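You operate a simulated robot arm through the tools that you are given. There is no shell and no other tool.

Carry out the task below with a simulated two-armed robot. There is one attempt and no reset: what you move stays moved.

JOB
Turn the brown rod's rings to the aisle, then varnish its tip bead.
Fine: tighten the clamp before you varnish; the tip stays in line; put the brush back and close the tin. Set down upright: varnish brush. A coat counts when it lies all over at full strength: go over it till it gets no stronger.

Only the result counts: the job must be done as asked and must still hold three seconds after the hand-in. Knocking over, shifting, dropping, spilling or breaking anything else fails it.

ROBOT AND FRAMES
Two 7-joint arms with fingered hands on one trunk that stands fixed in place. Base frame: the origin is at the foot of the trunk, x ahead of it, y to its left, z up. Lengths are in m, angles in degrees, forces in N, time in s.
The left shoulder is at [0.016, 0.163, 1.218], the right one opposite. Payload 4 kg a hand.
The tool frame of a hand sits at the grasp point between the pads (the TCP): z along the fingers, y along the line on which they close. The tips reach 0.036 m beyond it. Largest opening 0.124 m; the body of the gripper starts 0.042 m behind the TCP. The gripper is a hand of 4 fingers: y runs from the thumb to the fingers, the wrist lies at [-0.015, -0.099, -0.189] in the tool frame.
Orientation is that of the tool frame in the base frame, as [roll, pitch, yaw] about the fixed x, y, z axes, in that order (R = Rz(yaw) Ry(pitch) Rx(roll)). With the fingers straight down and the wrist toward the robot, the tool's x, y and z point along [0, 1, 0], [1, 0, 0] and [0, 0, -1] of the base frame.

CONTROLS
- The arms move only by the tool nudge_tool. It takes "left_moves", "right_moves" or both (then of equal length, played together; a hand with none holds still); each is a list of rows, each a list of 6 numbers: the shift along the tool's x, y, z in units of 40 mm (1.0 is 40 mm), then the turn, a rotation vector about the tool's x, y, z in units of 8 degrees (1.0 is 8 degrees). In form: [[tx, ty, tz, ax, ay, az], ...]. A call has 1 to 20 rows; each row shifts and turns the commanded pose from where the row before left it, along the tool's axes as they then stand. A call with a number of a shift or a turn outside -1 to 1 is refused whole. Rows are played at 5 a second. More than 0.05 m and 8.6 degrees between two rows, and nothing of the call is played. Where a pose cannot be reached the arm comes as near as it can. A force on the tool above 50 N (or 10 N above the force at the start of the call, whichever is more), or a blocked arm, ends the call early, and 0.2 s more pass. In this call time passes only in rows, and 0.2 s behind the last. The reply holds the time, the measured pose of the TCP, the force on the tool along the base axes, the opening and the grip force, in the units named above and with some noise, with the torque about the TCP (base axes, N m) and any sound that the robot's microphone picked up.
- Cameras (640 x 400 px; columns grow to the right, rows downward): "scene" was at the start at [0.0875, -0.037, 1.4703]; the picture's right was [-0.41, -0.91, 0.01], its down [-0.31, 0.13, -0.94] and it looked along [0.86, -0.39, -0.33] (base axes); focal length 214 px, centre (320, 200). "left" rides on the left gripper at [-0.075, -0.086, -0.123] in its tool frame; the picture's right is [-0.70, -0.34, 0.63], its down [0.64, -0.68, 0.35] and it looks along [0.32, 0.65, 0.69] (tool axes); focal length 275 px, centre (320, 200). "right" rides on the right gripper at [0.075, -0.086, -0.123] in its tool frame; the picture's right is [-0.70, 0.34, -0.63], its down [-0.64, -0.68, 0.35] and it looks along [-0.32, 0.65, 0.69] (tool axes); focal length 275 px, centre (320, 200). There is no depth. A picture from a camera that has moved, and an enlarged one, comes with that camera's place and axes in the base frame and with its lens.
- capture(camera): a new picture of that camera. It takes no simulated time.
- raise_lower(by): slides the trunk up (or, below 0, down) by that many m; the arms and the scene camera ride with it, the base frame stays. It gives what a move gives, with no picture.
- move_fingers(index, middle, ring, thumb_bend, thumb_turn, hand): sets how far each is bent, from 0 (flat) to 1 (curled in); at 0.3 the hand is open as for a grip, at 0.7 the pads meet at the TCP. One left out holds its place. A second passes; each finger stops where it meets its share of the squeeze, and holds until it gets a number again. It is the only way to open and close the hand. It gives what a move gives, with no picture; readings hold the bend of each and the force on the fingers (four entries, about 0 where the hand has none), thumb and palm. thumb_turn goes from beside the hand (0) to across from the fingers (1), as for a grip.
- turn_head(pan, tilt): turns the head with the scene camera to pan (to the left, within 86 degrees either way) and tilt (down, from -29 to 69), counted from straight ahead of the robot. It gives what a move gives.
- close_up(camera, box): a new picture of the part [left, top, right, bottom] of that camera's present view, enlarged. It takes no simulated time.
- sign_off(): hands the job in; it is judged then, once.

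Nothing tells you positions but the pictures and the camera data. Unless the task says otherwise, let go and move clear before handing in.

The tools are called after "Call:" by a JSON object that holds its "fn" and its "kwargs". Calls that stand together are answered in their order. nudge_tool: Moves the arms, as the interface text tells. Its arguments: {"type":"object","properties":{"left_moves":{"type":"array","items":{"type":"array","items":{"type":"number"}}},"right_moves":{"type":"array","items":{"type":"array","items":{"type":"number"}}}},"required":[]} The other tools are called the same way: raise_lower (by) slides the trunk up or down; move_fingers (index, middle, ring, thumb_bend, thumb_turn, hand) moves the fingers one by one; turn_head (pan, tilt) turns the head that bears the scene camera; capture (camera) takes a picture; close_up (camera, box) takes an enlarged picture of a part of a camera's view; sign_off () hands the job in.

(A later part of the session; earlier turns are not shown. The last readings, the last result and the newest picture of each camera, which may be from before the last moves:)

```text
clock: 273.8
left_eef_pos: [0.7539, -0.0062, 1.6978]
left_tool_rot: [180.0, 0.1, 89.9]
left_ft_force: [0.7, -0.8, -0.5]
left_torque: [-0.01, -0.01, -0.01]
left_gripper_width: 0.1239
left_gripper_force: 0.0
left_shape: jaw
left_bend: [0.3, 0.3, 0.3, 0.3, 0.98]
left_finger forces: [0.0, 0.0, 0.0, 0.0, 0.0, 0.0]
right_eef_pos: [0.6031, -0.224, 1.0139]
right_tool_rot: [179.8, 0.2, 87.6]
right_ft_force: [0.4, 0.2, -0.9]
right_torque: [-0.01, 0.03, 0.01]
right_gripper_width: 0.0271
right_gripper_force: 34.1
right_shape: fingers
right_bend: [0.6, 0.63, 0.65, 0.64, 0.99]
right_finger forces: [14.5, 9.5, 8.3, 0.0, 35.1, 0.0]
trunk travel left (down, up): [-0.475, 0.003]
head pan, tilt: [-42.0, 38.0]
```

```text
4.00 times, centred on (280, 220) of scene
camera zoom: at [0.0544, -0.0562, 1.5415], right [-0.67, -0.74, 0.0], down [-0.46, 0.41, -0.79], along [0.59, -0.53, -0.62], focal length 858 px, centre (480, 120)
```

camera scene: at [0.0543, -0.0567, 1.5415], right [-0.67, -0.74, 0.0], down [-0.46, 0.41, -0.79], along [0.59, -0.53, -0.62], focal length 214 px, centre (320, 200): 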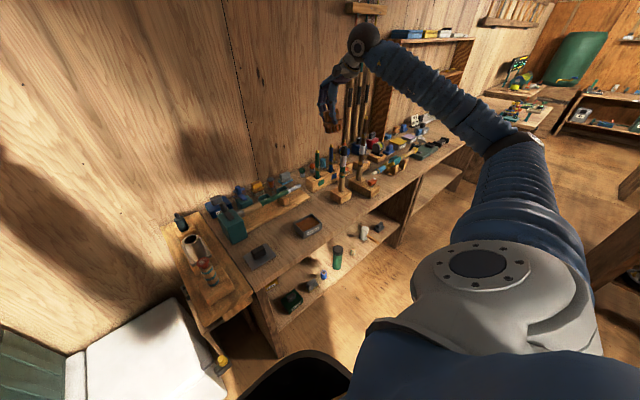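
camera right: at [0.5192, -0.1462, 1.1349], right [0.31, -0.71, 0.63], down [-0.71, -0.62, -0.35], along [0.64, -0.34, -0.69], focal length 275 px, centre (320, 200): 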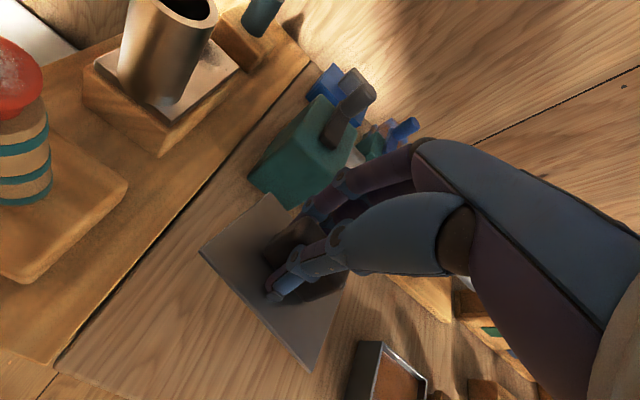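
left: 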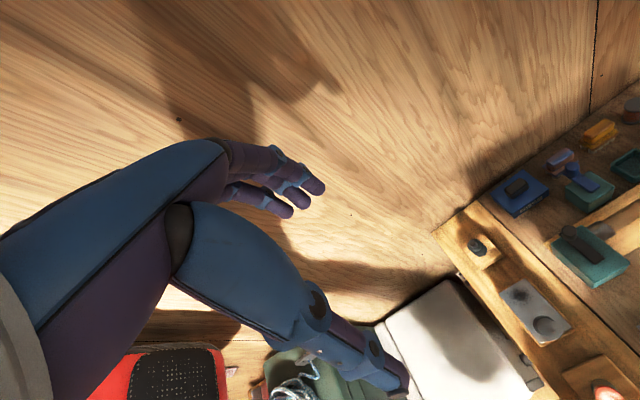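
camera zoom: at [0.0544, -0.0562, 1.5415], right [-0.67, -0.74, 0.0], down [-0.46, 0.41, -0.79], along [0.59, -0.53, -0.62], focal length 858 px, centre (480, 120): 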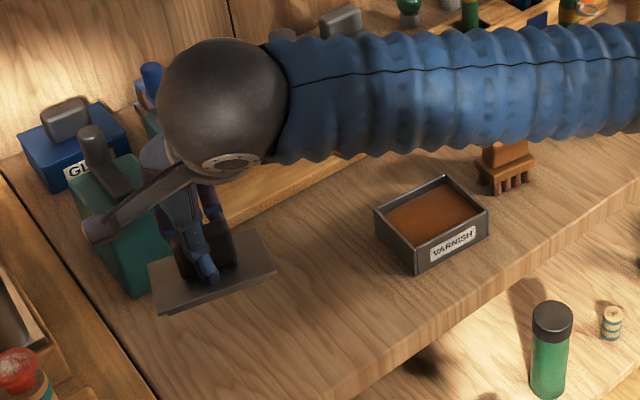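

The lid is up but has turned a little in the grip. I'll carry it over to the tin, turn it about 12° to match, and compare edges.

Call:
{"fn": "nudge_tool", "kwargs": {"right_moves": [[-0.844, 0, 0, 0, 0, 0], [-0.844, 0, 0, 0, 0, 0], [-0.844, 0, 0, 0, 0, 0], [-0.844, 0, 0, 0, 0, 0], [-0.844, 0, 0, 0, 0, 0], [-0.844, 0, 0, 0, 0, 0], [-0.844, 0, 0, 0, 0, 0], [0, 0, 0, 0, 0, -0.75], [0, 0, 0, 0, 0, -0.75]]}}

Call:
{"fn": "capture", "kwargs": {"camera": "right"}}

Call:
{"fn": "close_up", "kwargs": {"camera": "scene", "box": [270, 150, 370, 250]}}

```text
clock: 275.8
left_eef_pos: [0.7533, -0.0059, 1.6976]
left_tool_rot: [180.0, 0.0, 90.0]
left_ft_force: [0.3, 0.2, -1.2]
left_torque: [0.01, 0.03, 0.02]
left_gripper_width: 0.1237
left_gripper_force: 0.1
left_shape: jaw
left_bend: [0.3, 0.3, 0.3, 0.3, 0.98]
left_finger forces: [0.0, 0.1, 0.0, 0.0, 0.0, 0.0]
right_eef_pos: [0.5919, -0.4607, 1.0125]
right_tool_rot: [179.9, 0.1, 99.7]
right_ft_force: [0.7, 1.0, -0.8]
right_torque: [0.02, 0.0, -0.01]
right_gripper_width: 0.0273
right_gripper_force: 33.2
right_shape: fingers
right_bend: [0.61, 0.63, 0.65, 0.64, 0.99]
right_finger forces: [14.3, 9.4, 8.3, 0.0, 35.0, 0.0]
trunk travel left (down, up): [-0.475, 0.003]
head pan, tilt: [-42.0, 38.0]
```

```text
taken
camera right: at [0.4949, -0.402, 1.1345], right [0.45, -0.63, 0.64], down [-0.56, -0.75, -0.35], along [0.69, -0.2, -0.69], focal length 275 px, centre (320, 200)
```

right: 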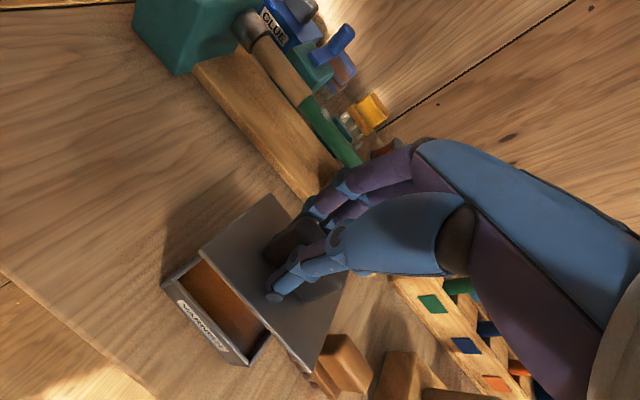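

```text
4.00 times, centred on (320, 200) of scene
camera zoom: at [0.0541, -0.057, 1.5415], right [-0.67, -0.74, 0.0], down [-0.46, 0.41, -0.79], along [0.59, -0.53, -0.62], focal length 858 px, centre (320, 200)
```

zoom: 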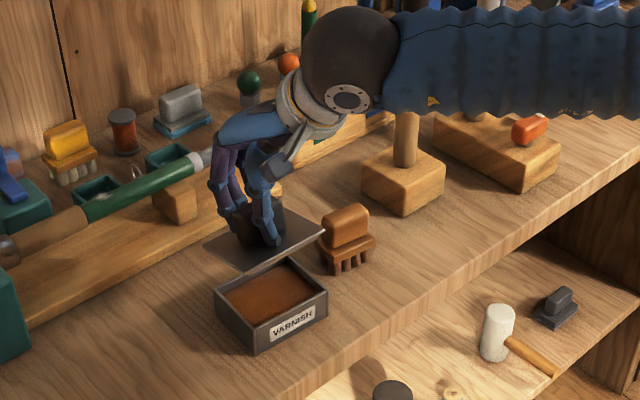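

Nearly aligned. I'll level the lid about 4°, turn 2° more, shift 6 mm, lower part way and re-check.

Call:
{"fn": "nudge_tool", "kwargs": {"right_moves": [[-0.05, -0.16, 0, -0.5, 0, -0.3], [0, 0, 0.5, 0, 0, 0], [0, 0, 0.4, 0, 0, 0]]}}

Call:
{"fn": "close_up", "kwargs": {"camera": "scene", "box": [285, 180, 345, 230]}}

Call:
{"fn": "close_up", "kwargs": {"camera": "right", "box": [140, 180, 380, 390]}}

```text
clock: 276.6
left_eef_pos: [0.7536, -0.0057, 1.6978]
left_tool_rot: [180.0, 0.0, 90.0]
left_ft_force: [-0.8, 0.7, -0.1]
left_torque: [0.02, -0.05, 0.06]
left_gripper_width: 0.1237
left_gripper_force: 0.0
left_shape: jaw
left_bend: [0.3, 0.3, 0.3, 0.3, 0.98]
left_finger forces: [0.0, 0.1, 0.1, 0.1, 0.0, 0.0]
right_eef_pos: [0.5888, -0.4632, 0.9784]
right_tool_rot: [175.9, 0.1, 102.1]
right_ft_force: [0.0, 0.1, -0.4]
right_torque: [0.03, 0.01, 0.02]
right_gripper_width: 0.0272
right_gripper_force: 33.9
right_shape: fingers
right_bend: [0.61, 0.63, 0.65, 0.64, 0.99]
right_finger forces: [14.1, 9.5, 8.2, 0.1, 35.1, 0.0]
trunk travel left (down, up): [-0.475, 0.003]
head pan, tilt: [-42.0, 38.0]
```

```text
8.00 times, centred on (315, 205) of scene
camera zoom: at [0.0545, -0.0569, 1.5414], right [-0.67, -0.74, 0.0], down [-0.46, 0.41, -0.79], along [0.59, -0.53, -0.62], focal length 1716 px, centre (360, 160)
```

zoom: 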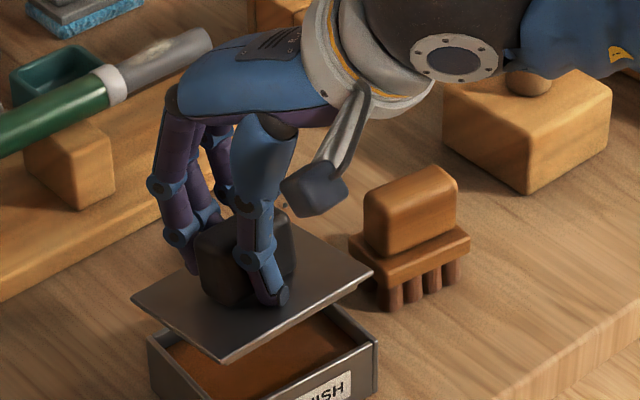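

```text
1.90 times, centred on (260, 285) of right
camera zoom: at [0.482, -0.4099, 1.0919], right [0.43, -0.62, 0.66], down [-0.51, -0.77, -0.39], along [0.75, -0.16, -0.64], focal length 524 px, centre (434, 38)
```

zoom: 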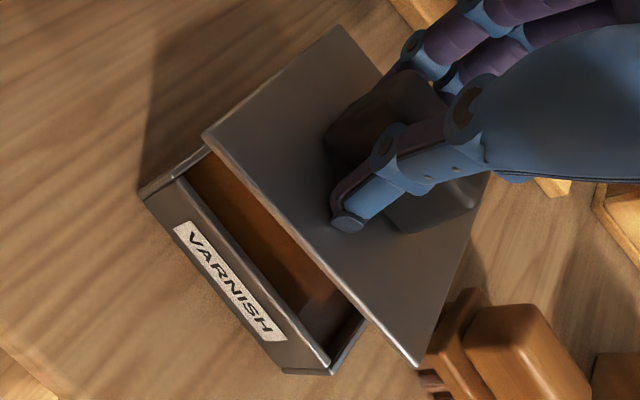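

Close to aligned. A small level and shift correction, then lowering further for a finer check.

Call:
{"fn": "nudge_tool", "kwargs": {"right_moves": [[-0.08, -0.09, 0, -0.35, 0, 0], [0, 0, 0.5, 0, 0, 0], [0, 0, 0.2, 0, 0, 0]]}}

Call:
{"fn": "close_up", "kwargs": {"camera": "scene", "box": [285, 190, 345, 240]}}

Call:
{"fn": "close_up", "kwargs": {"camera": "right", "box": [140, 180, 380, 390]}}

```text
clock: 277.4
left_eef_pos: [0.7524, -0.0056, 1.6972]
left_tool_rot: [180.0, 0.0, 90.0]
left_ft_force: [-0.5, 0.0, -0.1]
left_torque: [-0.02, 0.02, 0.0]
left_gripper_width: 0.1239
left_gripper_force: 0.1
left_shape: jaw
left_bend: [0.3, 0.3, 0.3, 0.3, 0.98]
left_finger forces: [0.1, 0.0, 0.0, 0.0, 0.0, 0.1]
right_eef_pos: [0.5894, -0.4668, 0.9493]
right_tool_rot: [173.0, 0.1, 102.1]
right_ft_force: [0.2, 1.5, -0.7]
right_torque: [0.02, -0.01, 0.0]
right_gripper_width: 0.0274
right_gripper_force: 33.1
right_shape: fingers
right_bend: [0.61, 0.63, 0.65, 0.65, 0.99]
right_finger forces: [14.1, 9.4, 8.2, 0.1, 35.3, 0.1]
trunk travel left (down, up): [-0.475, 0.003]
head pan, tilt: [-42.0, 38.0]
```

```text
8.00 times, centred on (315, 215) of scene
camera zoom: at [0.0541, -0.0566, 1.5415], right [-0.67, -0.74, 0.0], down [-0.46, 0.41, -0.79], along [0.59, -0.53, -0.62], focal length 1716 px, centre (360, 80)
```

zoom: 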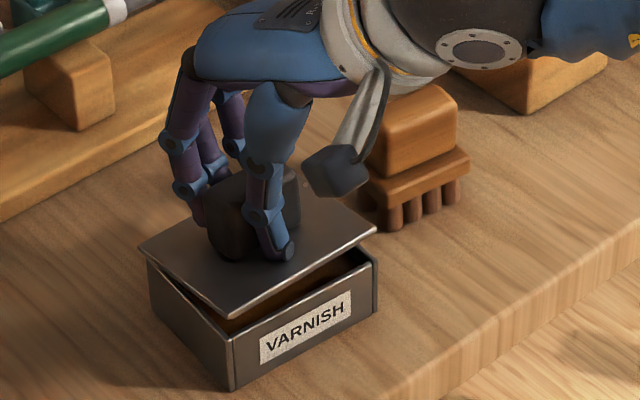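

```text
1.90 times, centred on (260, 285) of right
camera zoom: at [0.4763, -0.4153, 1.06], right [0.4, -0.63, 0.67], down [-0.49, -0.76, -0.42], along [0.78, -0.16, -0.61], focal length 524 px, centre (434, 38)
```

zoom: 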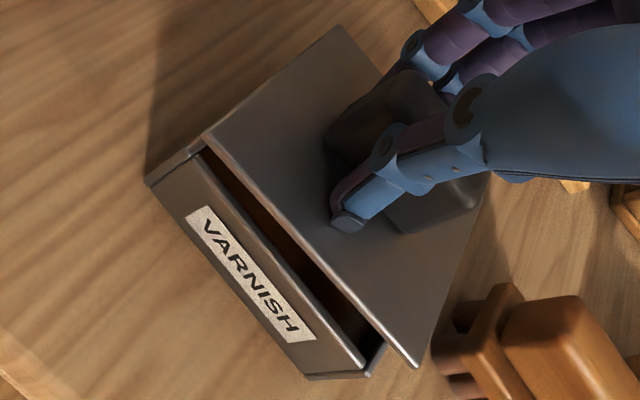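

Very informative: the lid's near edge is right over the tin's near edge, but the far side hangs low by about 7°. Levelling it about the near edge.

Call:
{"fn": "nudge_tool", "kwargs": {"right_moves": [[0, -0.175, 0, 0, 0, 0], [0, 0, 0, -0.425, 0, 0], [0, 0, 0, -0.425, 0, 0]]}}

Call:
{"fn": "close_up", "kwargs": {"camera": "scene", "box": [285, 190, 345, 240]}}

Call:
{"fn": "close_up", "kwargs": {"camera": "right", "box": [140, 180, 380, 390]}}

```text
clock: 278.2
left_eef_pos: [0.7524, -0.0065, 1.6972]
left_tool_rot: [-180.0, 0.0, 90.0]
left_ft_force: [-0.1, 0.5, 0.0]
left_torque: [-0.01, -0.02, 0.01]
left_gripper_width: 0.1243
left_gripper_force: 0.1
left_shape: jaw
left_bend: [0.3, 0.3, 0.3, 0.3, 0.98]
left_finger forces: [0.1, 0.0, 0.0, 0.1, 0.1, 0.0]
right_eef_pos: [0.582, -0.4687, 0.9479]
right_tool_rot: [166.3, 0.1, 102.2]
right_ft_force: [0.2, -0.3, -0.8]
right_torque: [-0.01, 0.04, 0.04]
right_gripper_width: 0.027
right_gripper_force: 33.4
right_shape: fingers
right_bend: [0.61, 0.63, 0.65, 0.65, 0.99]
right_finger forces: [14.0, 9.4, 8.2, 0.1, 35.7, 0.0]
trunk travel left (down, up): [-0.475, 0.003]
head pan, tilt: [-42.0, 38.0]
```

```text
8.00 times, centred on (315, 215) of scene
camera zoom: at [0.0542, -0.0567, 1.5415], right [-0.67, -0.74, 0.0], down [-0.46, 0.41, -0.79], along [0.59, -0.53, -0.62], focal length 1716 px, centre (360, 80)
```

zoom: 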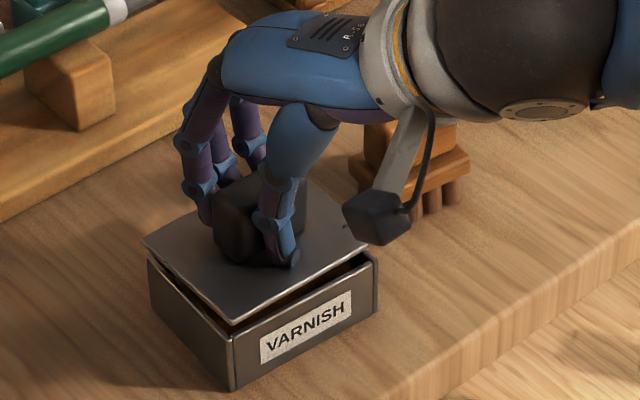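

```text
1.90 times, centred on (260, 285) of right
camera zoom: at [0.4567, -0.4196, 1.0466], right [0.32, -0.64, 0.7], down [-0.43, -0.75, -0.5], along [0.84, -0.14, -0.52], focal length 524 px, centre (434, 38)
```

zoom: 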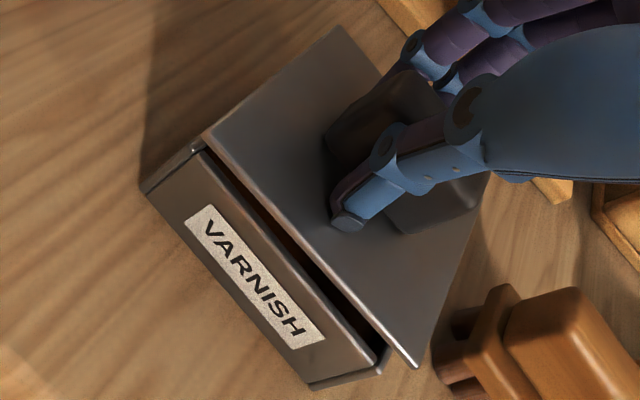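

Level now, with roughly 14 mm to go. Lowering vertically in small steps.

Call:
{"fn": "nudge_tool", "kwargs": {"right_moves": [[0, -0.03, 0.12, 0, 0, 0], [0, -0.03, 0.12, 0, 0, 0]]}}

Call:
{"fn": "close_up", "kwargs": {"camera": "scene", "box": [285, 195, 345, 245]}}

Call:
{"fn": "close_up", "kwargs": {"camera": "right", "box": [140, 180, 380, 390]}}

```text
clock: 278.8
left_eef_pos: [0.752, -0.0044, 1.6983]
left_tool_rot: [-180.0, 0.2, 90.1]
left_ft_force: [-0.8, -0.5, -0.4]
left_torque: [-0.04, 0.01, -0.01]
left_gripper_width: 0.1236
left_gripper_force: 0.0
left_shape: jaw
left_bend: [0.3, 0.3, 0.3, 0.3, 0.98]
left_finger forces: [0.1, 0.0, 0.1, 0.0, 0.0, 0.0]
right_eef_pos: [0.5814, -0.4688, 0.9403]
right_tool_rot: [166.2, 0.2, 102.1]
right_ft_force: [0.2, 3.6, 12.8]
right_torque: [-0.25, -0.57, 0.07]
right_gripper_width: 0.027
right_gripper_force: 37.0
right_shape: fingers
right_bend: [0.6, 0.63, 0.65, 0.64, 0.98]
right_finger forces: [14.6, 10.7, 10.0, 0.1, 38.0, 0.0]
trunk travel left (down, up): [-0.475, 0.003]
head pan, tilt: [-42.0, 38.0]
```

```text
8.00 times, centred on (315, 220) of scene
camera zoom: at [0.0531, -0.0553, 1.5417], right [-0.67, -0.74, 0.0], down [-0.46, 0.41, -0.79], along [0.59, -0.53, -0.61], focal length 1716 px, centre (360, 40)
```

zoom: 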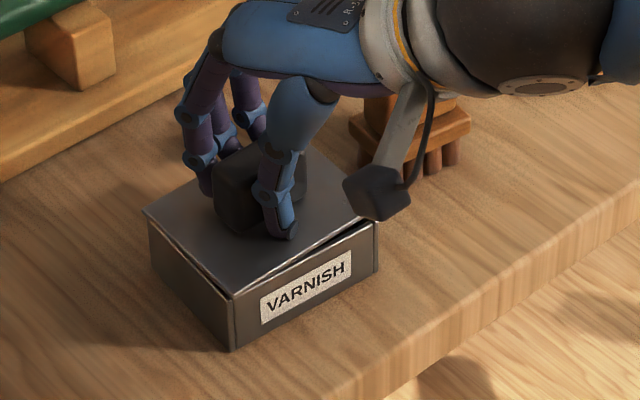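

```text
1.90 times, centred on (260, 285) of right
camera zoom: at [0.4562, -0.4191, 1.0384], right [0.32, -0.64, 0.7], down [-0.43, -0.75, -0.5], along [0.85, -0.14, -0.51], focal length 524 px, centre (434, 38)
```

zoom: 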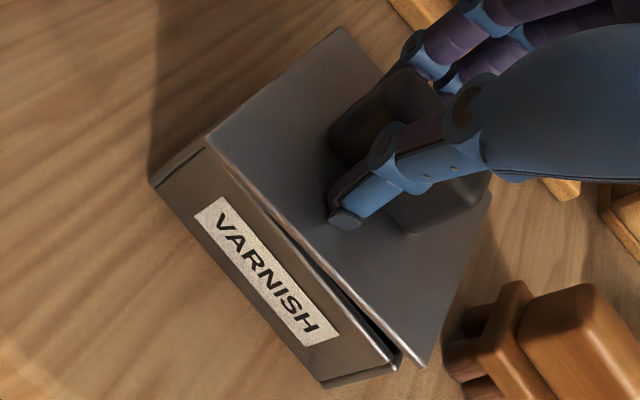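

The lid is touching down on the rim along the near and left edges, with the −y end a couple of millimetres up. A slight tilt to bring that end down, then I'll release.

Call:
{"fn": "nudge_tool", "kwargs": {"right_moves": [[0.05, 0, 0, 0, 0.2, 0]]}}

Call:
{"fn": "close_up", "kwargs": {"camera": "scene", "box": [285, 195, 345, 245]}}

Call:
{"fn": "close_up", "kwargs": {"camera": "right", "box": [140, 180, 380, 390]}}

```text
clock: 279.2
left_eef_pos: [0.7546, -0.0073, 1.6976]
left_tool_rot: [-179.9, 0.0, 90.0]
left_ft_force: [-0.2, -0.3, 0.4]
left_torque: [0.02, 0.01, -0.02]
left_gripper_width: 0.1238
left_gripper_force: 0.0
left_shape: jaw
left_bend: [0.3, 0.3, 0.3, 0.3, 0.98]
left_finger forces: [0.0, 0.0, 0.1, 0.0, 0.1, 0.0]
right_eef_pos: [0.5808, -0.4672, 0.9355]
right_tool_rot: [166.4, -1.5, 102.5]
right_ft_force: [0.8, -0.2, -0.4]
right_torque: [-0.08, -0.01, -0.05]
right_gripper_width: 0.0271
right_gripper_force: 35.8
right_shape: fingers
right_bend: [0.61, 0.63, 0.65, 0.64, 0.98]
right_finger forces: [14.3, 9.7, 8.3, 0.0, 38.9, 0.0]
trunk travel left (down, up): [-0.475, 0.003]
head pan, tilt: [-42.0, 38.0]
```

```text
8.00 times, centred on (315, 220) of scene
camera zoom: at [0.0546, -0.0575, 1.5413], right [-0.67, -0.74, 0.0], down [-0.46, 0.41, -0.79], along [0.59, -0.53, -0.62], focal length 1716 px, centre (360, 40)
```

zoom: 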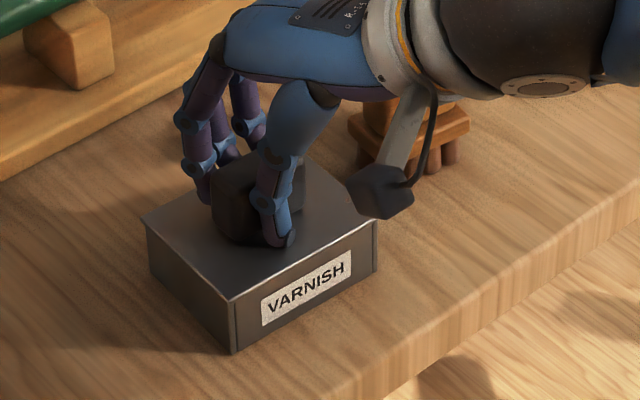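

```text
1.90 times, centred on (260, 285) of right
camera zoom: at [0.4565, -0.4219, 1.037], right [0.33, -0.66, 0.68], down [-0.43, -0.74, -0.51], along [0.84, -0.12, -0.53], focal length 524 px, centre (434, 38)
```

zoom: 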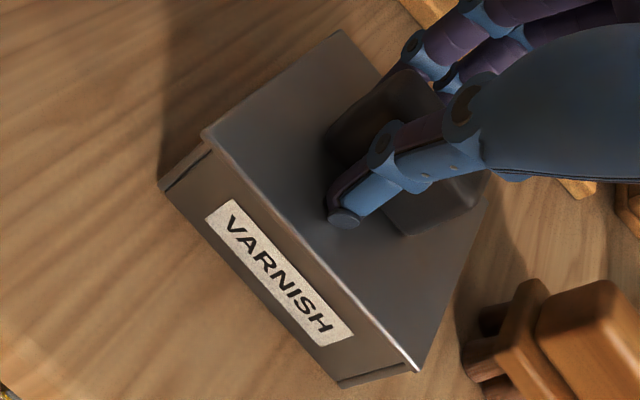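

The lid has seated flush on the tin. Releasing gently and rising.

Call:
{"fn": "move_fingers", "kwargs": {"hand": "right", "index": 0.54, "middle": 0.54, "ring": 0.54, "thumb_bend": 0.54}}

Call:
{"fn": "close_up", "kwargs": {"camera": "scene", "box": [285, 195, 345, 245]}}

Call:
{"fn": "nudge_tool", "kwargs": {"right_moves": [[0, 0, -0.3, 0, 0, 0], [0, 0, -0.6, 0, 0, 0], [0, 0, -0.9, 0, 0, 0], [0, 0, -0.9, 0, 0, 0]]}}

Call:
{"fn": "close_up", "kwargs": {"camera": "scene", "box": [260, 170, 380, 270]}}

Call:
{"fn": "close_up", "kwargs": {"camera": "right", "box": [100, 180, 380, 390]}}

```text
clock: 280.2
left_eef_pos: [0.753, -0.0056, 1.6986]
left_tool_rot: [180.0, 0.1, 90.0]
left_ft_force: [0.5, 0.1, -0.2]
left_torque: [-0.01, 0.01, -0.01]
left_gripper_width: 0.1237
left_gripper_force: 0.1
left_shape: jaw
left_bend: [0.3, 0.3, 0.3, 0.3, 0.98]
left_finger forces: [0.0, 0.1, 0.0, 0.0, 0.0, 0.1]
right_eef_pos: [0.5823, -0.4661, 0.9394]
right_tool_rot: [166.2, -1.3, 102.5]
right_ft_force: [2.7, 0.1, 18.3]
right_torque: [0.0, 0.28, -0.01]
right_gripper_width: 0.0429
right_gripper_force: 9.1
right_shape: fingers
right_bend: [0.54, 0.54, 0.54, 0.56, 1.0]
right_finger forces: [0.1, 0.1, 0.0, 0.0, 18.1, 0.0]
trunk travel left (down, up): [-0.475, 0.003]
head pan, tilt: [-42.0, 38.0]
```

```text
8.00 times, centred on (315, 220) of scene
camera zoom: at [0.0534, -0.0557, 1.5416], right [-0.67, -0.74, 0.0], down [-0.46, 0.41, -0.79], along [0.59, -0.53, -0.62], focal length 1716 px, centre (360, 40)
```

zoom: 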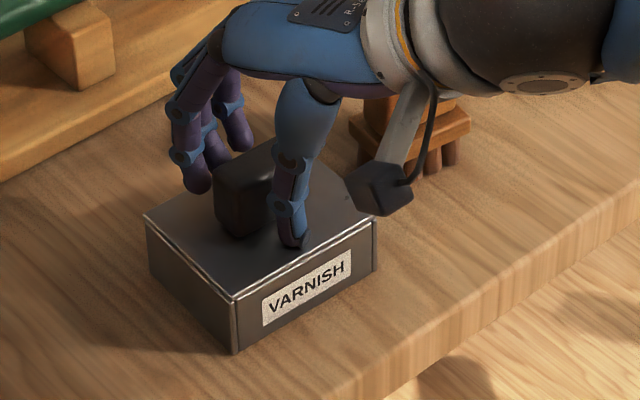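

```text
clock: 281.2
left_eef_pos: [0.7528, -0.0056, 1.6976]
left_tool_rot: [180.0, 0.2, 90.1]
left_ft_force: [-0.4, 0.4, 0.6]
left_torque: [0.01, 0.01, -0.04]
left_gripper_width: 0.1238
left_gripper_force: 0.1
left_shape: jaw
left_bend: [0.3, 0.3, 0.3, 0.3, 0.98]
left_finger forces: [0.1, 0.1, 0.1, 0.1, 0.0, 0.0]
right_eef_pos: [0.5571, -0.4751, 1.0435]
right_tool_rot: [166.3, -1.4, 102.6]
right_ft_force: [-1.1, 0.2, -0.4]
right_torque: [-0.01, -0.01, 0.0]
right_gripper_width: 0.0496
right_gripper_force: 0.1
right_shape: fingers
right_bend: [0.54, 0.54, 0.54, 0.54, 1.0]
right_finger forces: [0.1, 0.1, 0.1, 0.0, 0.0, 0.0]
trunk travel left (down, up): [-0.475, 0.003]
head pan, tilt: [-42.0, 38.0]
```

```text
4.00 times, centred on (320, 220) of scene
camera zoom: at [0.0535, -0.0558, 1.5416], right [-0.67, -0.74, 0.0], down [-0.46, 0.41, -0.79], along [0.59, -0.53, -0.62], focal length 858 px, centre (320, 120)
```

zoom: 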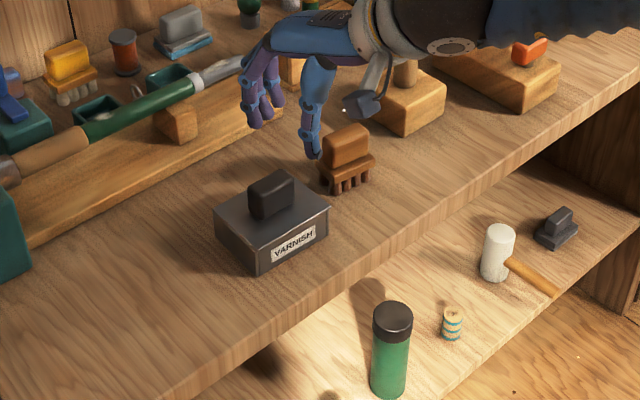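

```text
1.90 times, centred on (240, 285) of right
camera zoom: at [0.4315, -0.4293, 1.1435], right [0.33, -0.66, 0.68], down [-0.43, -0.74, -0.51], along [0.84, -0.12, -0.53], focal length 524 px, centre (472, 38)
```

zoom: 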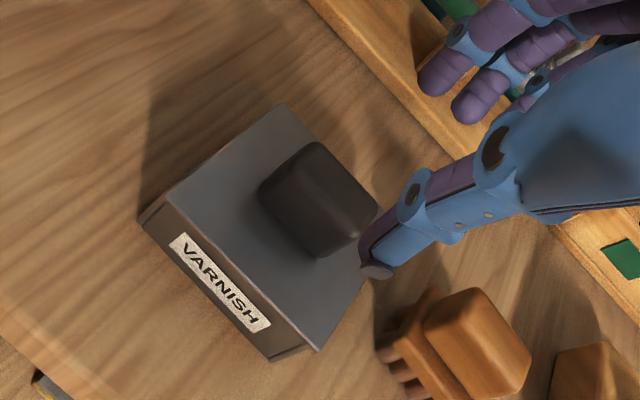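

The tin is closed with the lid seated and the brush stands upright. Moving the hand up and clear, then I'll verify the ring direction from above once more.

Call:
{"fn": "nudge_tool", "kwargs": {"right_moves": [[0, 0, -0.9, 0, 0, 0], [0, 0, -0.9, 0.57, 0, 0], [0, 0, -0.9, 0.57, 0, 0], [0, 0, -0.9, 0.57, 0, 0], [0, 0, -0.9, 0, 0, 0], [0, 0, -0.9, 0, 0, 0], [0, 0, -0.9, 0, 0, 0]]}}

Call:
{"fn": "nudge_tool", "kwargs": {"right_moves": [[0, 0, 0, 0, 0, 0.915], [0, 0, 0, 0, 0, 0.915], [0, 0, 0, 0, 0, 0.915], [0, 0, 0, 0, 0, 0.915], [0, 0, 0, 0, 0, 0.915], [0, 0, 0, 0, 0, 0.915], [0, 0, 0, 0, 0, 0.915], [0, 0, 0, 0, 0, 0.915], [0, 0, 0, 0, 0, 0.915], [0, 0, 0, 0, 0, 0.915], [0, 0, 0, 0, 0, 0.915], [0, 0, 0, 0, 0, 0.915], [0, 0, 0, 0, 0, 0.915], [0, 0, 0, 0, 0, 0.915]]}}

```text
clock: 282.8
left_eef_pos: [0.7533, -0.0073, 1.6981]
left_tool_rot: [180.0, 0.0, 90.0]
left_ft_force: [-1.0, 0.7, 0.2]
left_torque: [-0.03, -0.03, 0.0]
left_gripper_width: 0.1235
left_gripper_force: 0.0
left_shape: jaw
left_bend: [0.3, 0.3, 0.3, 0.3, 0.98]
left_finger forces: [0.1, 0.1, 0.0, 0.0, 0.0, 0.0]
right_eef_pos: [0.5324, -0.4865, 1.292]
right_tool_rot: [-180.0, -1.4, 102.5]
right_ft_force: [-0.3, -0.5, 0.6]
right_torque: [0.03, 0.01, 0.01]
right_gripper_width: 0.0495
right_gripper_force: 0.0
right_shape: fingers
right_bend: [0.54, 0.54, 0.54, 0.54, 1.0]
right_finger forces: [0.0, 0.0, 0.0, 0.0, 0.0, 0.0]
trunk travel left (down, up): [-0.475, 0.003]
head pan, tilt: [-42.0, 38.0]
```

```text
clock: 285.8
left_eef_pos: [0.7541, -0.0063, 1.6968]
left_tool_rot: [-180.0, 0.1, 90.0]
left_ft_force: [0.0, 0.1, 0.3]
left_torque: [-0.03, 0.04, 0.02]
left_gripper_width: 0.124
left_gripper_force: 0.1
left_shape: jaw
left_bend: [0.3, 0.3, 0.3, 0.3, 0.98]
left_finger forces: [0.1, 0.1, 0.0, 0.1, 0.0, 0.0]
right_eef_pos: [0.5325, -0.4857, 1.2933]
right_tool_rot: [-178.5, 0.3, -0.1]
right_ft_force: [-0.3, 0.1, 0.1]
right_torque: [0.01, 0.0, 0.03]
right_gripper_width: 0.0495
right_gripper_force: 0.0
right_shape: fingers
right_bend: [0.54, 0.54, 0.54, 0.54, 1.0]
right_finger forces: [0.0, 0.0, 0.1, 0.0, 0.0, 0.1]
trunk travel left (down, up): [-0.475, 0.003]
head pan, tilt: [-42.0, 38.0]
```

Call:
{"fn": "nudge_tool", "kwargs": {"right_moves": [[0.031, 0.985, -0.08, 0, 0, 0], [0.031, 0.985, -0.08, 0, 0, 0], [0.031, 0.985, -0.08, 0, 0, 0], [0.031, 0.985, -0.08, 0, 0, 0], [0.031, 0.985, -0.08, 0, 0, 0], [0.031, 0.985, -0.08, 0, 0, 0], [0.031, 0.985, -0.08, 0, 0, 0], [0.031, 0.985, -0.08, 0, 0, 0], [0.031, 0.985, -0.08, 0, 0, 0], [0.031, 0.985, -0.08, 0, 0, 0]]}}

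Call:
{"fn": "capture", "kwargs": {"camera": "right"}}

Call:
{"fn": "close_up", "kwargs": {"camera": "right", "box": [80, 150, 200, 270]}}

```text
clock: 288.0
left_eef_pos: [0.7556, -0.0083, 1.698]
left_tool_rot: [-179.9, 0.0, 90.0]
left_ft_force: [-0.7, -0.5, 0.6]
left_torque: [0.02, -0.01, 0.02]
left_gripper_width: 0.1237
left_gripper_force: 0.0
left_shape: jaw
left_bend: [0.3, 0.3, 0.3, 0.3, 0.98]
left_finger forces: [0.0, 0.0, 0.1, 0.0, 0.0, 0.1]
right_eef_pos: [0.5469, -0.883, 1.3139]
right_tool_rot: [-178.6, 0.3, 0.0]
right_ft_force: [-1.0, -0.1, -0.3]
right_torque: [-0.03, 0.0, -0.04]
right_gripper_width: 0.0495
right_gripper_force: 0.1
right_shape: fingers
right_bend: [0.54, 0.54, 0.54, 0.54, 1.0]
right_finger forces: [0.1, 0.0, 0.1, 0.0, 0.1, 0.0]
trunk travel left (down, up): [-0.475, 0.003]
head pan, tilt: [-42.0, 38.0]
```

```text
taken
camera right: at [0.6238, -0.8009, 1.4375], right [-0.69, -0.35, 0.63], down [-0.65, 0.69, -0.33], along [-0.32, -0.63, -0.71], focal length 275 px, centre (320, 200)
```

right: 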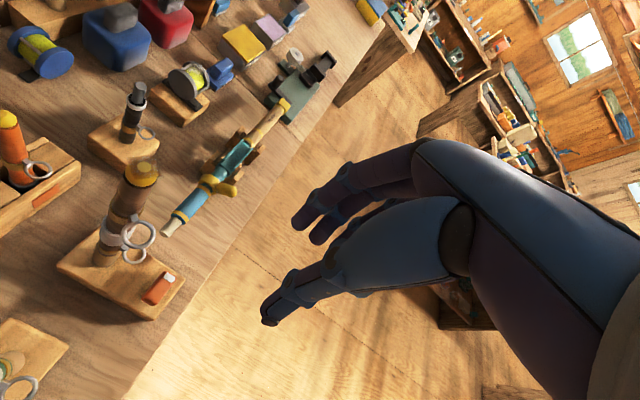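

```text
3.33 times, centred on (140, 210) of right
camera zoom: at [0.6238, -0.8009, 1.4375], right [-0.69, -0.35, 0.63], down [-0.65, 0.69, -0.33], along [-0.32, -0.63, -0.71], focal length 918 px, centre (920, 167)
```

zoom: 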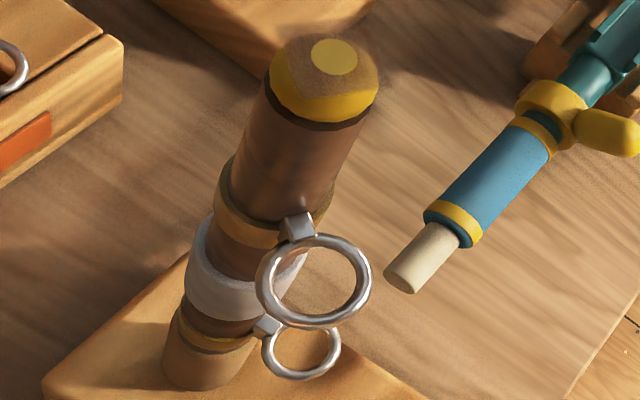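

Important find: the butt ring points exactly at the aisle (180°), but brushing has twisted the tip section, whose ring now points about 37° off. I'll grip the tip blank below the bead (clear of the wet film) and turn it back in line. First re-orient the hand.

Call:
{"fn": "nudge_tool", "kwargs": {"right_moves": [[-0.6, -0.4, 0, 0, 0, 0], [-0.6, -0.4, 0, 0, 0, 0], [0, 0, 0, 0, 0.833, 0], [0, 0, 0, 0, 0.833, 0], [0, 0, 0, 0, 0.833, 0], [0, 0, 0, 0, 0.833, 0], [0, 0, 0, 0, 0.833, 0], [0, 0, 0, 0, 0.833, 0], [0, 0, 0, 0, 0.833, 0], [0, 0, 0, 0, 0.833, 0], [0, 0, 0, 0, 0.833, 0], [0, 0, 0, -0.794, 0, 0.458], [0, 0, 0, -0.794, 0, 0.458], [0, 0, 0, -0.794, 0, 0.458]]}}

Call:
{"fn": "move_fingers", "kwargs": {"hand": "right", "index": 0.3, "middle": 0.3, "ring": 0.3, "thumb_bend": 0.3}}

Call:
{"fn": "turn_head", "kwargs": {"pan": -53, "tilt": 22}}

Call:
{"fn": "capture", "kwargs": {"camera": "right"}}

Call:
{"fn": "close_up", "kwargs": {"camera": "scene", "box": [270, 130, 370, 220]}}

```text
clock: 291.0
left_eef_pos: [0.755, -0.0082, 1.6967]
left_tool_rot: [-179.8, 0.0, 89.9]
left_ft_force: [1.1, -0.2, -0.1]
left_torque: [0.03, -0.01, 0.03]
left_gripper_width: 0.124
left_gripper_force: 0.0
left_shape: jaw
left_bend: [0.3, 0.3, 0.3, 0.3, 0.98]
left_finger forces: [0.0, 0.0, 0.0, 0.0, 0.1, 0.0]
right_eef_pos: [0.4973, -0.849, 1.316]
right_tool_rot: [-177.8, -59.2, -24.0]
right_ft_force: [0.1, 0.3, 0.1]
right_torque: [0.0, 0.03, -0.01]
right_gripper_width: 0.0496
right_gripper_force: 0.0
right_shape: fingers
right_bend: [0.54, 0.54, 0.54, 0.54, 1.0]
right_finger forces: [0.0, 0.1, 0.0, 0.1, 0.0, 0.0]
trunk travel left (down, up): [-0.475, 0.003]
head pan, tilt: [-42.0, 38.0]
```

```text
clock: 292.0
left_eef_pos: [0.7532, -0.0061, 1.6981]
left_tool_rot: [-179.9, 0.0, 90.0]
left_ft_force: [0.1, 0.1, 0.1]
left_torque: [0.01, 0.03, -0.01]
left_gripper_width: 0.1237
left_gripper_force: 0.0
left_shape: jaw
left_bend: [0.3, 0.3, 0.3, 0.3, 0.98]
left_finger forces: [0.0, 0.0, 0.1, 0.1, 0.0, 0.1]
right_eef_pos: [0.4968, -0.8488, 1.3162]
right_tool_rot: [-177.9, -59.0, -23.8]
right_ft_force: [0.6, 0.2, 0.0]
right_torque: [-0.02, 0.0, 0.02]
right_gripper_width: 0.123
right_gripper_force: 0.1
right_shape: fingers
right_bend: [0.3, 0.3, 0.3, 0.3, 0.98]
right_finger forces: [0.0, 0.0, 0.0, 0.0, 0.0, 0.0]
trunk travel left (down, up): [-0.475, 0.003]
head pan, tilt: [-42.0, 38.0]
```

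```text
clock: 292.8
left_eef_pos: [0.7537, -0.0057, 1.6986]
left_tool_rot: [180.0, 0.0, 90.0]
left_ft_force: [0.1, 0.0, -0.1]
left_torque: [0.0, -0.03, -0.01]
left_gripper_width: 0.1237
left_gripper_force: 0.1
left_shape: jaw
left_bend: [0.3, 0.3, 0.3, 0.3, 0.98]
left_finger forces: [0.1, 0.1, 0.0, 0.0, 0.0, 0.0]
right_eef_pos: [0.4983, -0.8492, 1.3165]
right_tool_rot: [-177.9, -59.2, -23.7]
right_ft_force: [-0.3, -0.1, 0.1]
right_torque: [-0.02, -0.03, 0.03]
right_gripper_width: 0.1232
right_gripper_force: 0.0
right_shape: fingers
right_bend: [0.3, 0.3, 0.3, 0.3, 0.98]
right_finger forces: [0.0, 0.1, 0.1, 0.0, 0.0, 0.0]
trunk travel left (down, up): [-0.475, 0.003]
head pan, tilt: [-53.0, 22.0]
```

```text
taken
camera right: at [0.4671, -0.7471, 1.4447], right [-0.96, 0.03, -0.28], down [0.23, 0.66, -0.72], along [0.16, -0.75, -0.64], focal length 275 px, centre (320, 200)
```

right: 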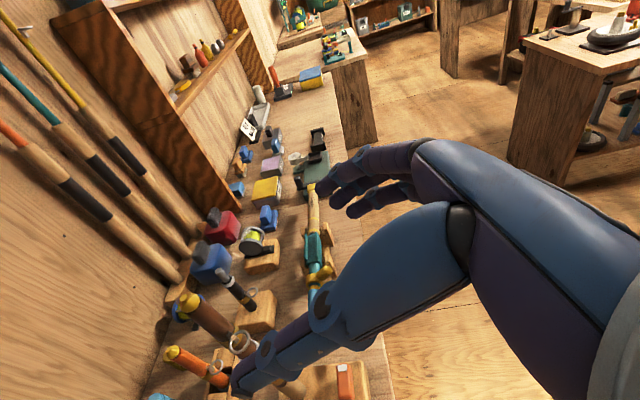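

```text
4.44 times, centred on (320, 175) of scene
camera zoom: at [0.0459, -0.073, 1.5666], right [-0.8, -0.6, 0.0], down [-0.23, 0.3, -0.93], along [0.56, -0.74, -0.38], focal length 953 px, centre (320, 311)
```

zoom: 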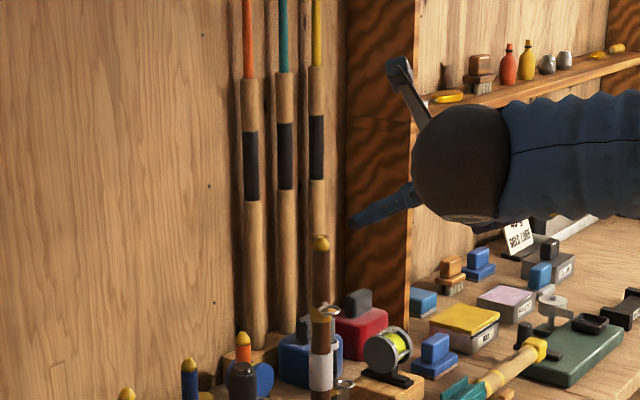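

Moving to a pre-grasp point for the tip blank.

Call:
{"fn": "nudge_tool", "kwargs": {"right_moves": [[-0.255, -0.3375, 0.83, 0, 0, 0], [-0.255, -0.3375, 0.83, 0, 0, 0], [-0.255, -0.3375, 0.83, 0, 0, 0]]}}

Call:
{"fn": "capture", "kwargs": {"camera": "right"}}

Call:
{"fn": "close_up", "kwargs": {"camera": "scene", "box": [290, 150, 370, 220]}}

```text
clock: 293.6
left_eef_pos: [0.7541, -0.0074, 1.6964]
left_tool_rot: [-179.9, 0.1, 90.0]
left_ft_force: [1.3, -0.5, -0.2]
left_torque: [-0.02, 0.04, 0.0]
left_gripper_width: 0.1239
left_gripper_force: 0.1
left_shape: jaw
left_bend: [0.3, 0.3, 0.3, 0.3, 0.98]
left_finger forces: [0.0, 0.0, 0.0, 0.0, 0.0, 0.0]
right_eef_pos: [0.579, -0.8376, 1.2382]
right_tool_rot: [-177.7, -59.1, -24.0]
right_ft_force: [-0.3, -0.4, 0.4]
right_torque: [0.0, 0.02, 0.02]
right_gripper_width: 0.123
right_gripper_force: 0.1
right_shape: fingers
right_bend: [0.3, 0.3, 0.3, 0.3, 0.98]
right_finger forces: [0.1, 0.1, 0.0, 0.0, 0.0, 0.0]
trunk travel left (down, up): [-0.475, 0.003]
head pan, tilt: [-53.0, 22.0]
```

```text
taken
camera right: at [0.5488, -0.7357, 1.3661], right [-0.96, 0.03, -0.28], down [0.23, 0.66, -0.72], along [0.16, -0.75, -0.64], focal length 275 px, centre (320, 200)
```

right: 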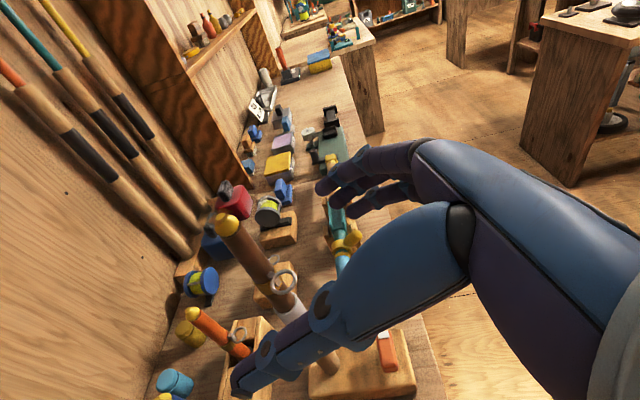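

```text
5.71 times, centred on (330, 185) of scene
camera zoom: at [0.0467, -0.0737, 1.5665], right [-0.8, -0.6, 0.0], down [-0.23, 0.3, -0.93], along [0.56, -0.74, -0.38], focal length 1226 px, centre (263, 286)
```

zoom: 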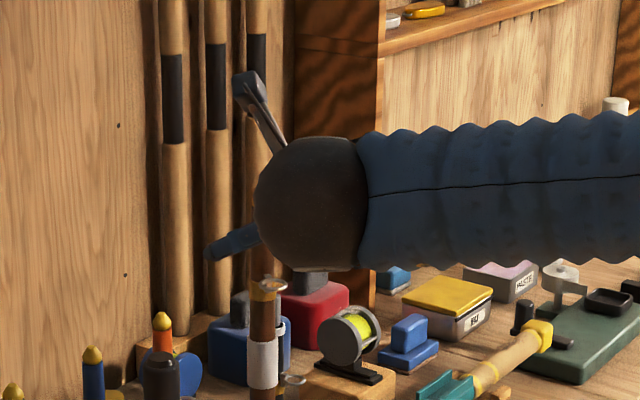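

Call:
{"fn": "nudge_tool", "kwargs": {"right_moves": [[0, 0.04, 0.7, 0, 0, 0], [0, 0.04, 0.7, 0, 0, 0], [0, 0, 0.6, 0, 0, 0], [0, 0, 0.5, 0, 0, 0]]}}

Call:
{"fn": "capture", "kwargs": {"camera": "right"}}

Call:
{"fn": "close_up", "kwargs": {"camera": "scene", "box": [290, 160, 370, 230]}}

```text
clock: 294.6
left_eef_pos: [0.7557, -0.0073, 1.6965]
left_tool_rot: [180.0, 0.0, 90.1]
left_ft_force: [0.4, -0.8, 0.7]
left_torque: [0.04, 0.01, 0.02]
left_gripper_width: 0.1238
left_gripper_force: 0.0
left_shape: jaw
left_bend: [0.3, 0.3, 0.3, 0.3, 0.98]
left_finger forces: [0.0, 0.1, 0.0, 0.1, 0.1, 0.0]
right_eef_pos: [0.6577, -0.8684, 1.1871]
right_tool_rot: [-177.9, -59.1, -23.8]
right_ft_force: [-0.6, -0.7, 0.0]
right_torque: [0.02, 0.03, 0.03]
right_gripper_width: 0.123
right_gripper_force: 0.1
right_shape: fingers
right_bend: [0.3, 0.3, 0.3, 0.3, 0.98]
right_finger forces: [0.1, 0.0, 0.1, 0.0, 0.0, 0.1]
trunk travel left (down, up): [-0.475, 0.003]
head pan, tilt: [-53.0, 22.0]
```

```text
taken
camera right: at [0.6279, -0.768, 1.3152], right [-0.96, 0.03, -0.28], down [0.23, 0.66, -0.72], along [0.16, -0.75, -0.64], focal length 275 px, centre (320, 200)
```

right: 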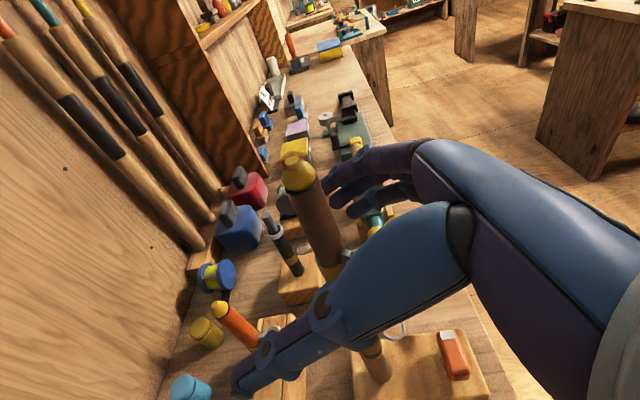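

```text
5.71 times, centred on (330, 195) of scene
camera zoom: at [0.0473, -0.0739, 1.5665], right [-0.8, -0.6, 0.0], down [-0.23, 0.3, -0.93], along [0.56, -0.74, -0.38], focal length 1226 px, centre (263, 229)
```

zoom: 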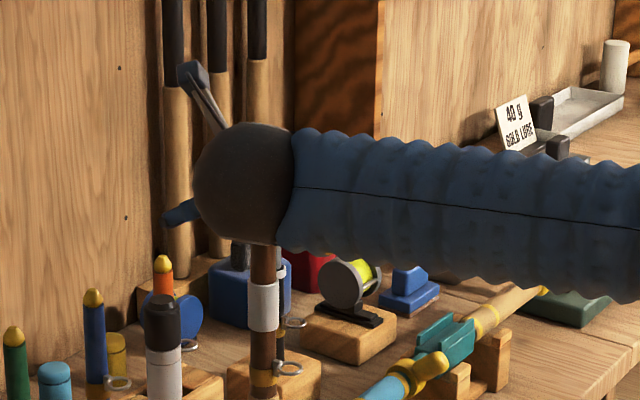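

The blank is between thumb and fingers. I'll lower 6 mm to stay clear of the bead, then close index, middle and thumb.

Call:
{"fn": "nudge_tool", "kwargs": {"right_moves": [[-0.13, 0.05, 0.077, 0, 0, 0]]}}

Call:
{"fn": "move_fingers", "kwargs": {"hand": "right", "index": 0.55, "middle": 0.55, "ring": 0.3, "thumb_bend": 0.55}}

Call:
{"fn": "capture", "kwargs": {"camera": "right"}}

Call:
{"fn": "close_up", "kwargs": {"camera": "right", "box": [240, 120, 440, 330]}}

```text
clock: 295.0
left_eef_pos: [0.7535, -0.0066, 1.6978]
left_tool_rot: [179.9, -0.1, 90.2]
left_ft_force: [0.5, -0.1, 0.5]
left_torque: [-0.03, 0.02, -0.01]
left_gripper_width: 0.1238
left_gripper_force: 0.1
left_shape: jaw
left_bend: [0.3, 0.3, 0.3, 0.3, 0.98]
left_finger forces: [0.1, 0.1, 0.0, 0.0, 0.0, 0.0]
right_eef_pos: [0.658, -0.8708, 1.1811]
right_tool_rot: [-177.5, -59.2, -24.2]
right_ft_force: [-1.1, 0.0, -0.3]
right_torque: [-0.05, -0.02, 0.0]
right_gripper_width: 0.1231
right_gripper_force: 0.1
right_shape: fingers
right_bend: [0.3, 0.3, 0.3, 0.3, 0.98]
right_finger forces: [0.0, 0.0, 0.0, 0.0, 0.1, 0.1]
trunk travel left (down, up): [-0.475, 0.003]
head pan, tilt: [-53.0, 22.0]
```

```text
clock: 296.0
left_eef_pos: [0.7535, -0.0064, 1.697]
left_tool_rot: [180.0, 0.1, 90.0]
left_ft_force: [-0.2, 0.3, -0.9]
left_torque: [-0.02, 0.0, -0.04]
left_gripper_width: 0.1237
left_gripper_force: 0.0
left_shape: jaw
left_bend: [0.3, 0.3, 0.3, 0.3, 0.98]
left_finger forces: [0.0, 0.0, 0.0, 0.0, 0.0, 0.0]
right_eef_pos: [0.6552, -0.8702, 1.182]
right_tool_rot: [-177.9, -59.1, -23.8]
right_ft_force: [0.0, 0.5, 0.4]
right_torque: [0.0, -0.03, -0.01]
right_gripper_width: 0.047
right_gripper_force: 0.0
right_shape: fingers
right_bend: [0.55, 0.55, 0.3, 0.55, 1.0]
right_finger forces: [0.0, 0.0, 0.0, 0.0, 0.0, 0.1]
trunk travel left (down, up): [-0.475, 0.003]
head pan, tilt: [-53.0, 22.0]
```

```text
taken
camera right: at [0.6258, -0.7692, 1.3105], right [-0.96, 0.03, -0.28], down [0.23, 0.66, -0.72], along [0.16, -0.75, -0.64], focal length 275 px, centre (320, 200)
```

right: 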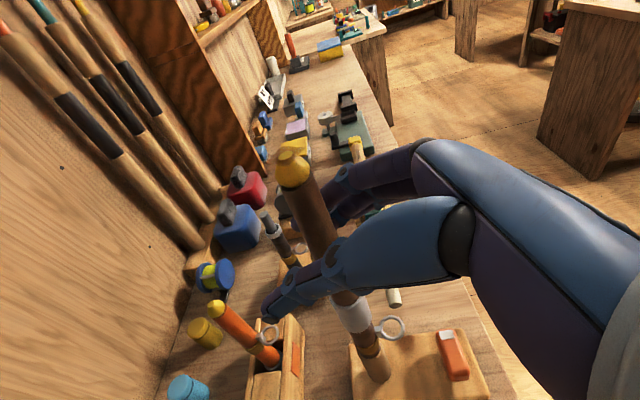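

```text
1.90 times, centred on (340, 225) of right
camera zoom: at [0.6258, -0.7692, 1.3105], right [-0.96, 0.03, -0.28], down [0.23, 0.66, -0.72], along [0.16, -0.75, -0.64], focal length 524 px, centre (282, 152)
```

zoom: 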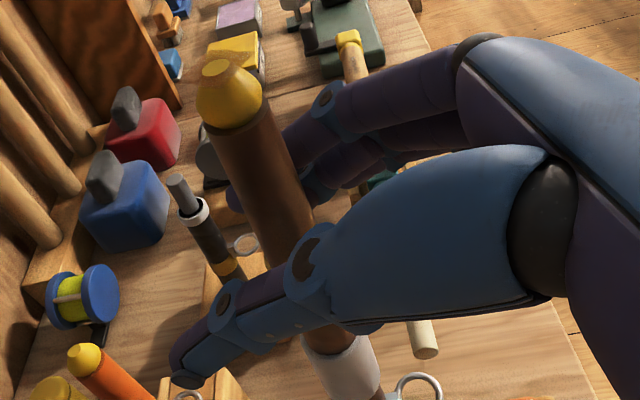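

Fingers flank the blank well below the bead. Closing the grip.

Call:
{"fn": "move_fingers", "kwargs": {"hand": "right", "index": 0.75, "middle": 0.75, "ring": 0.3, "thumb_bend": 0.75}}

Call:
{"fn": "close_up", "kwargs": {"camera": "right", "box": [240, 120, 440, 330]}}

```text
clock: 297.0
left_eef_pos: [0.7562, -0.0067, 1.6974]
left_tool_rot: [-179.9, 0.0, 90.0]
left_ft_force: [-0.2, 0.2, 0.0]
left_torque: [0.0, 0.03, -0.01]
left_gripper_width: 0.1237
left_gripper_force: 0.0
left_shape: jaw
left_bend: [0.3, 0.3, 0.3, 0.3, 0.98]
left_finger forces: [0.1, 0.0, 0.0, 0.0, 0.0, 0.0]
right_eef_pos: [0.6561, -0.8724, 1.1806]
right_tool_rot: [-177.7, -59.0, -23.9]
right_ft_force: [8.6, -13.5, 3.7]
right_torque: [-0.36, -0.09, 0.1]
right_gripper_width: 0.0069
right_gripper_force: 22.3
right_shape: fingers
right_bend: [0.72, 0.63, 0.3, 0.68, 1.0]
right_finger forces: [17.7, 12.3, 0.1, 0.0, 14.6, 0.0]
trunk travel left (down, up): [-0.475, 0.003]
head pan, tilt: [-53.0, 22.0]
```

```text
1.90 times, centred on (340, 225) of right
camera zoom: at [0.6266, -0.7705, 1.3099], right [-0.96, 0.03, -0.28], down [0.23, 0.66, -0.72], along [0.16, -0.75, -0.64], focal length 524 px, centre (282, 152)
```

zoom: 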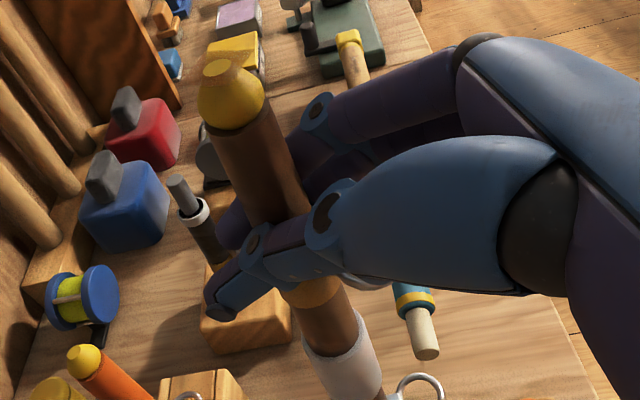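

Good grip. Balancing slightly and turning the tip 18° counter-clockwise first.

Call:
{"fn": "nudge_tool", "kwargs": {"right_moves": [[0, 0.07, 0, 0, 0, 0], [-0.011, 0.011, -0.018, 0.4, 0, -0.238], [-0.011, 0.011, -0.018, 0.4, 0, -0.238], [-0.011, 0.011, -0.018, 0.4, 0, -0.238], [-0.011, 0.011, -0.018, 0.4, 0, -0.238], [-0.011, 0.011, -0.018, 0.4, 0, -0.238]]}}

Call:
{"fn": "capture", "kwargs": {"camera": "right"}}

```text
clock: 298.4
left_eef_pos: [0.7552, -0.0064, 1.6979]
left_tool_rot: [-179.9, 0.0, 90.1]
left_ft_force: [0.0, -0.6, 0.7]
left_torque: [0.01, 0.02, -0.01]
left_gripper_width: 0.1238
left_gripper_force: 0.0
left_shape: jaw
left_bend: [0.3, 0.3, 0.3, 0.3, 0.98]
left_finger forces: [0.0, 0.0, 0.1, 0.1, 0.1, 0.1]
right_eef_pos: [0.6518, -0.8747, 1.1809]
right_tool_rot: [-177.8, -59.5, -5.2]
right_ft_force: [11.0, -4.1, 0.9]
right_torque: [-0.15, -0.12, 0.1]
right_gripper_width: 0.0071
right_gripper_force: 22.0
right_shape: fingers
right_bend: [0.72, 0.63, 0.3, 0.68, 1.0]
right_finger forces: [16.6, 9.5, 0.0, 0.0, 17.3, 0.0]
trunk travel left (down, up): [-0.475, 0.003]
head pan, tilt: [-53.0, 22.0]
```

```text
taken
camera right: at [0.5896, -0.7887, 1.3097], right [-0.92, -0.28, -0.28], down [0.01, 0.7, -0.72], along [0.4, -0.66, -0.64], focal length 275 px, centre (320, 200)
```

right: 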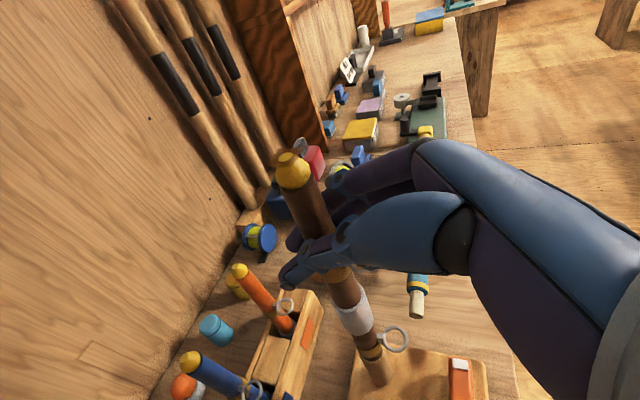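

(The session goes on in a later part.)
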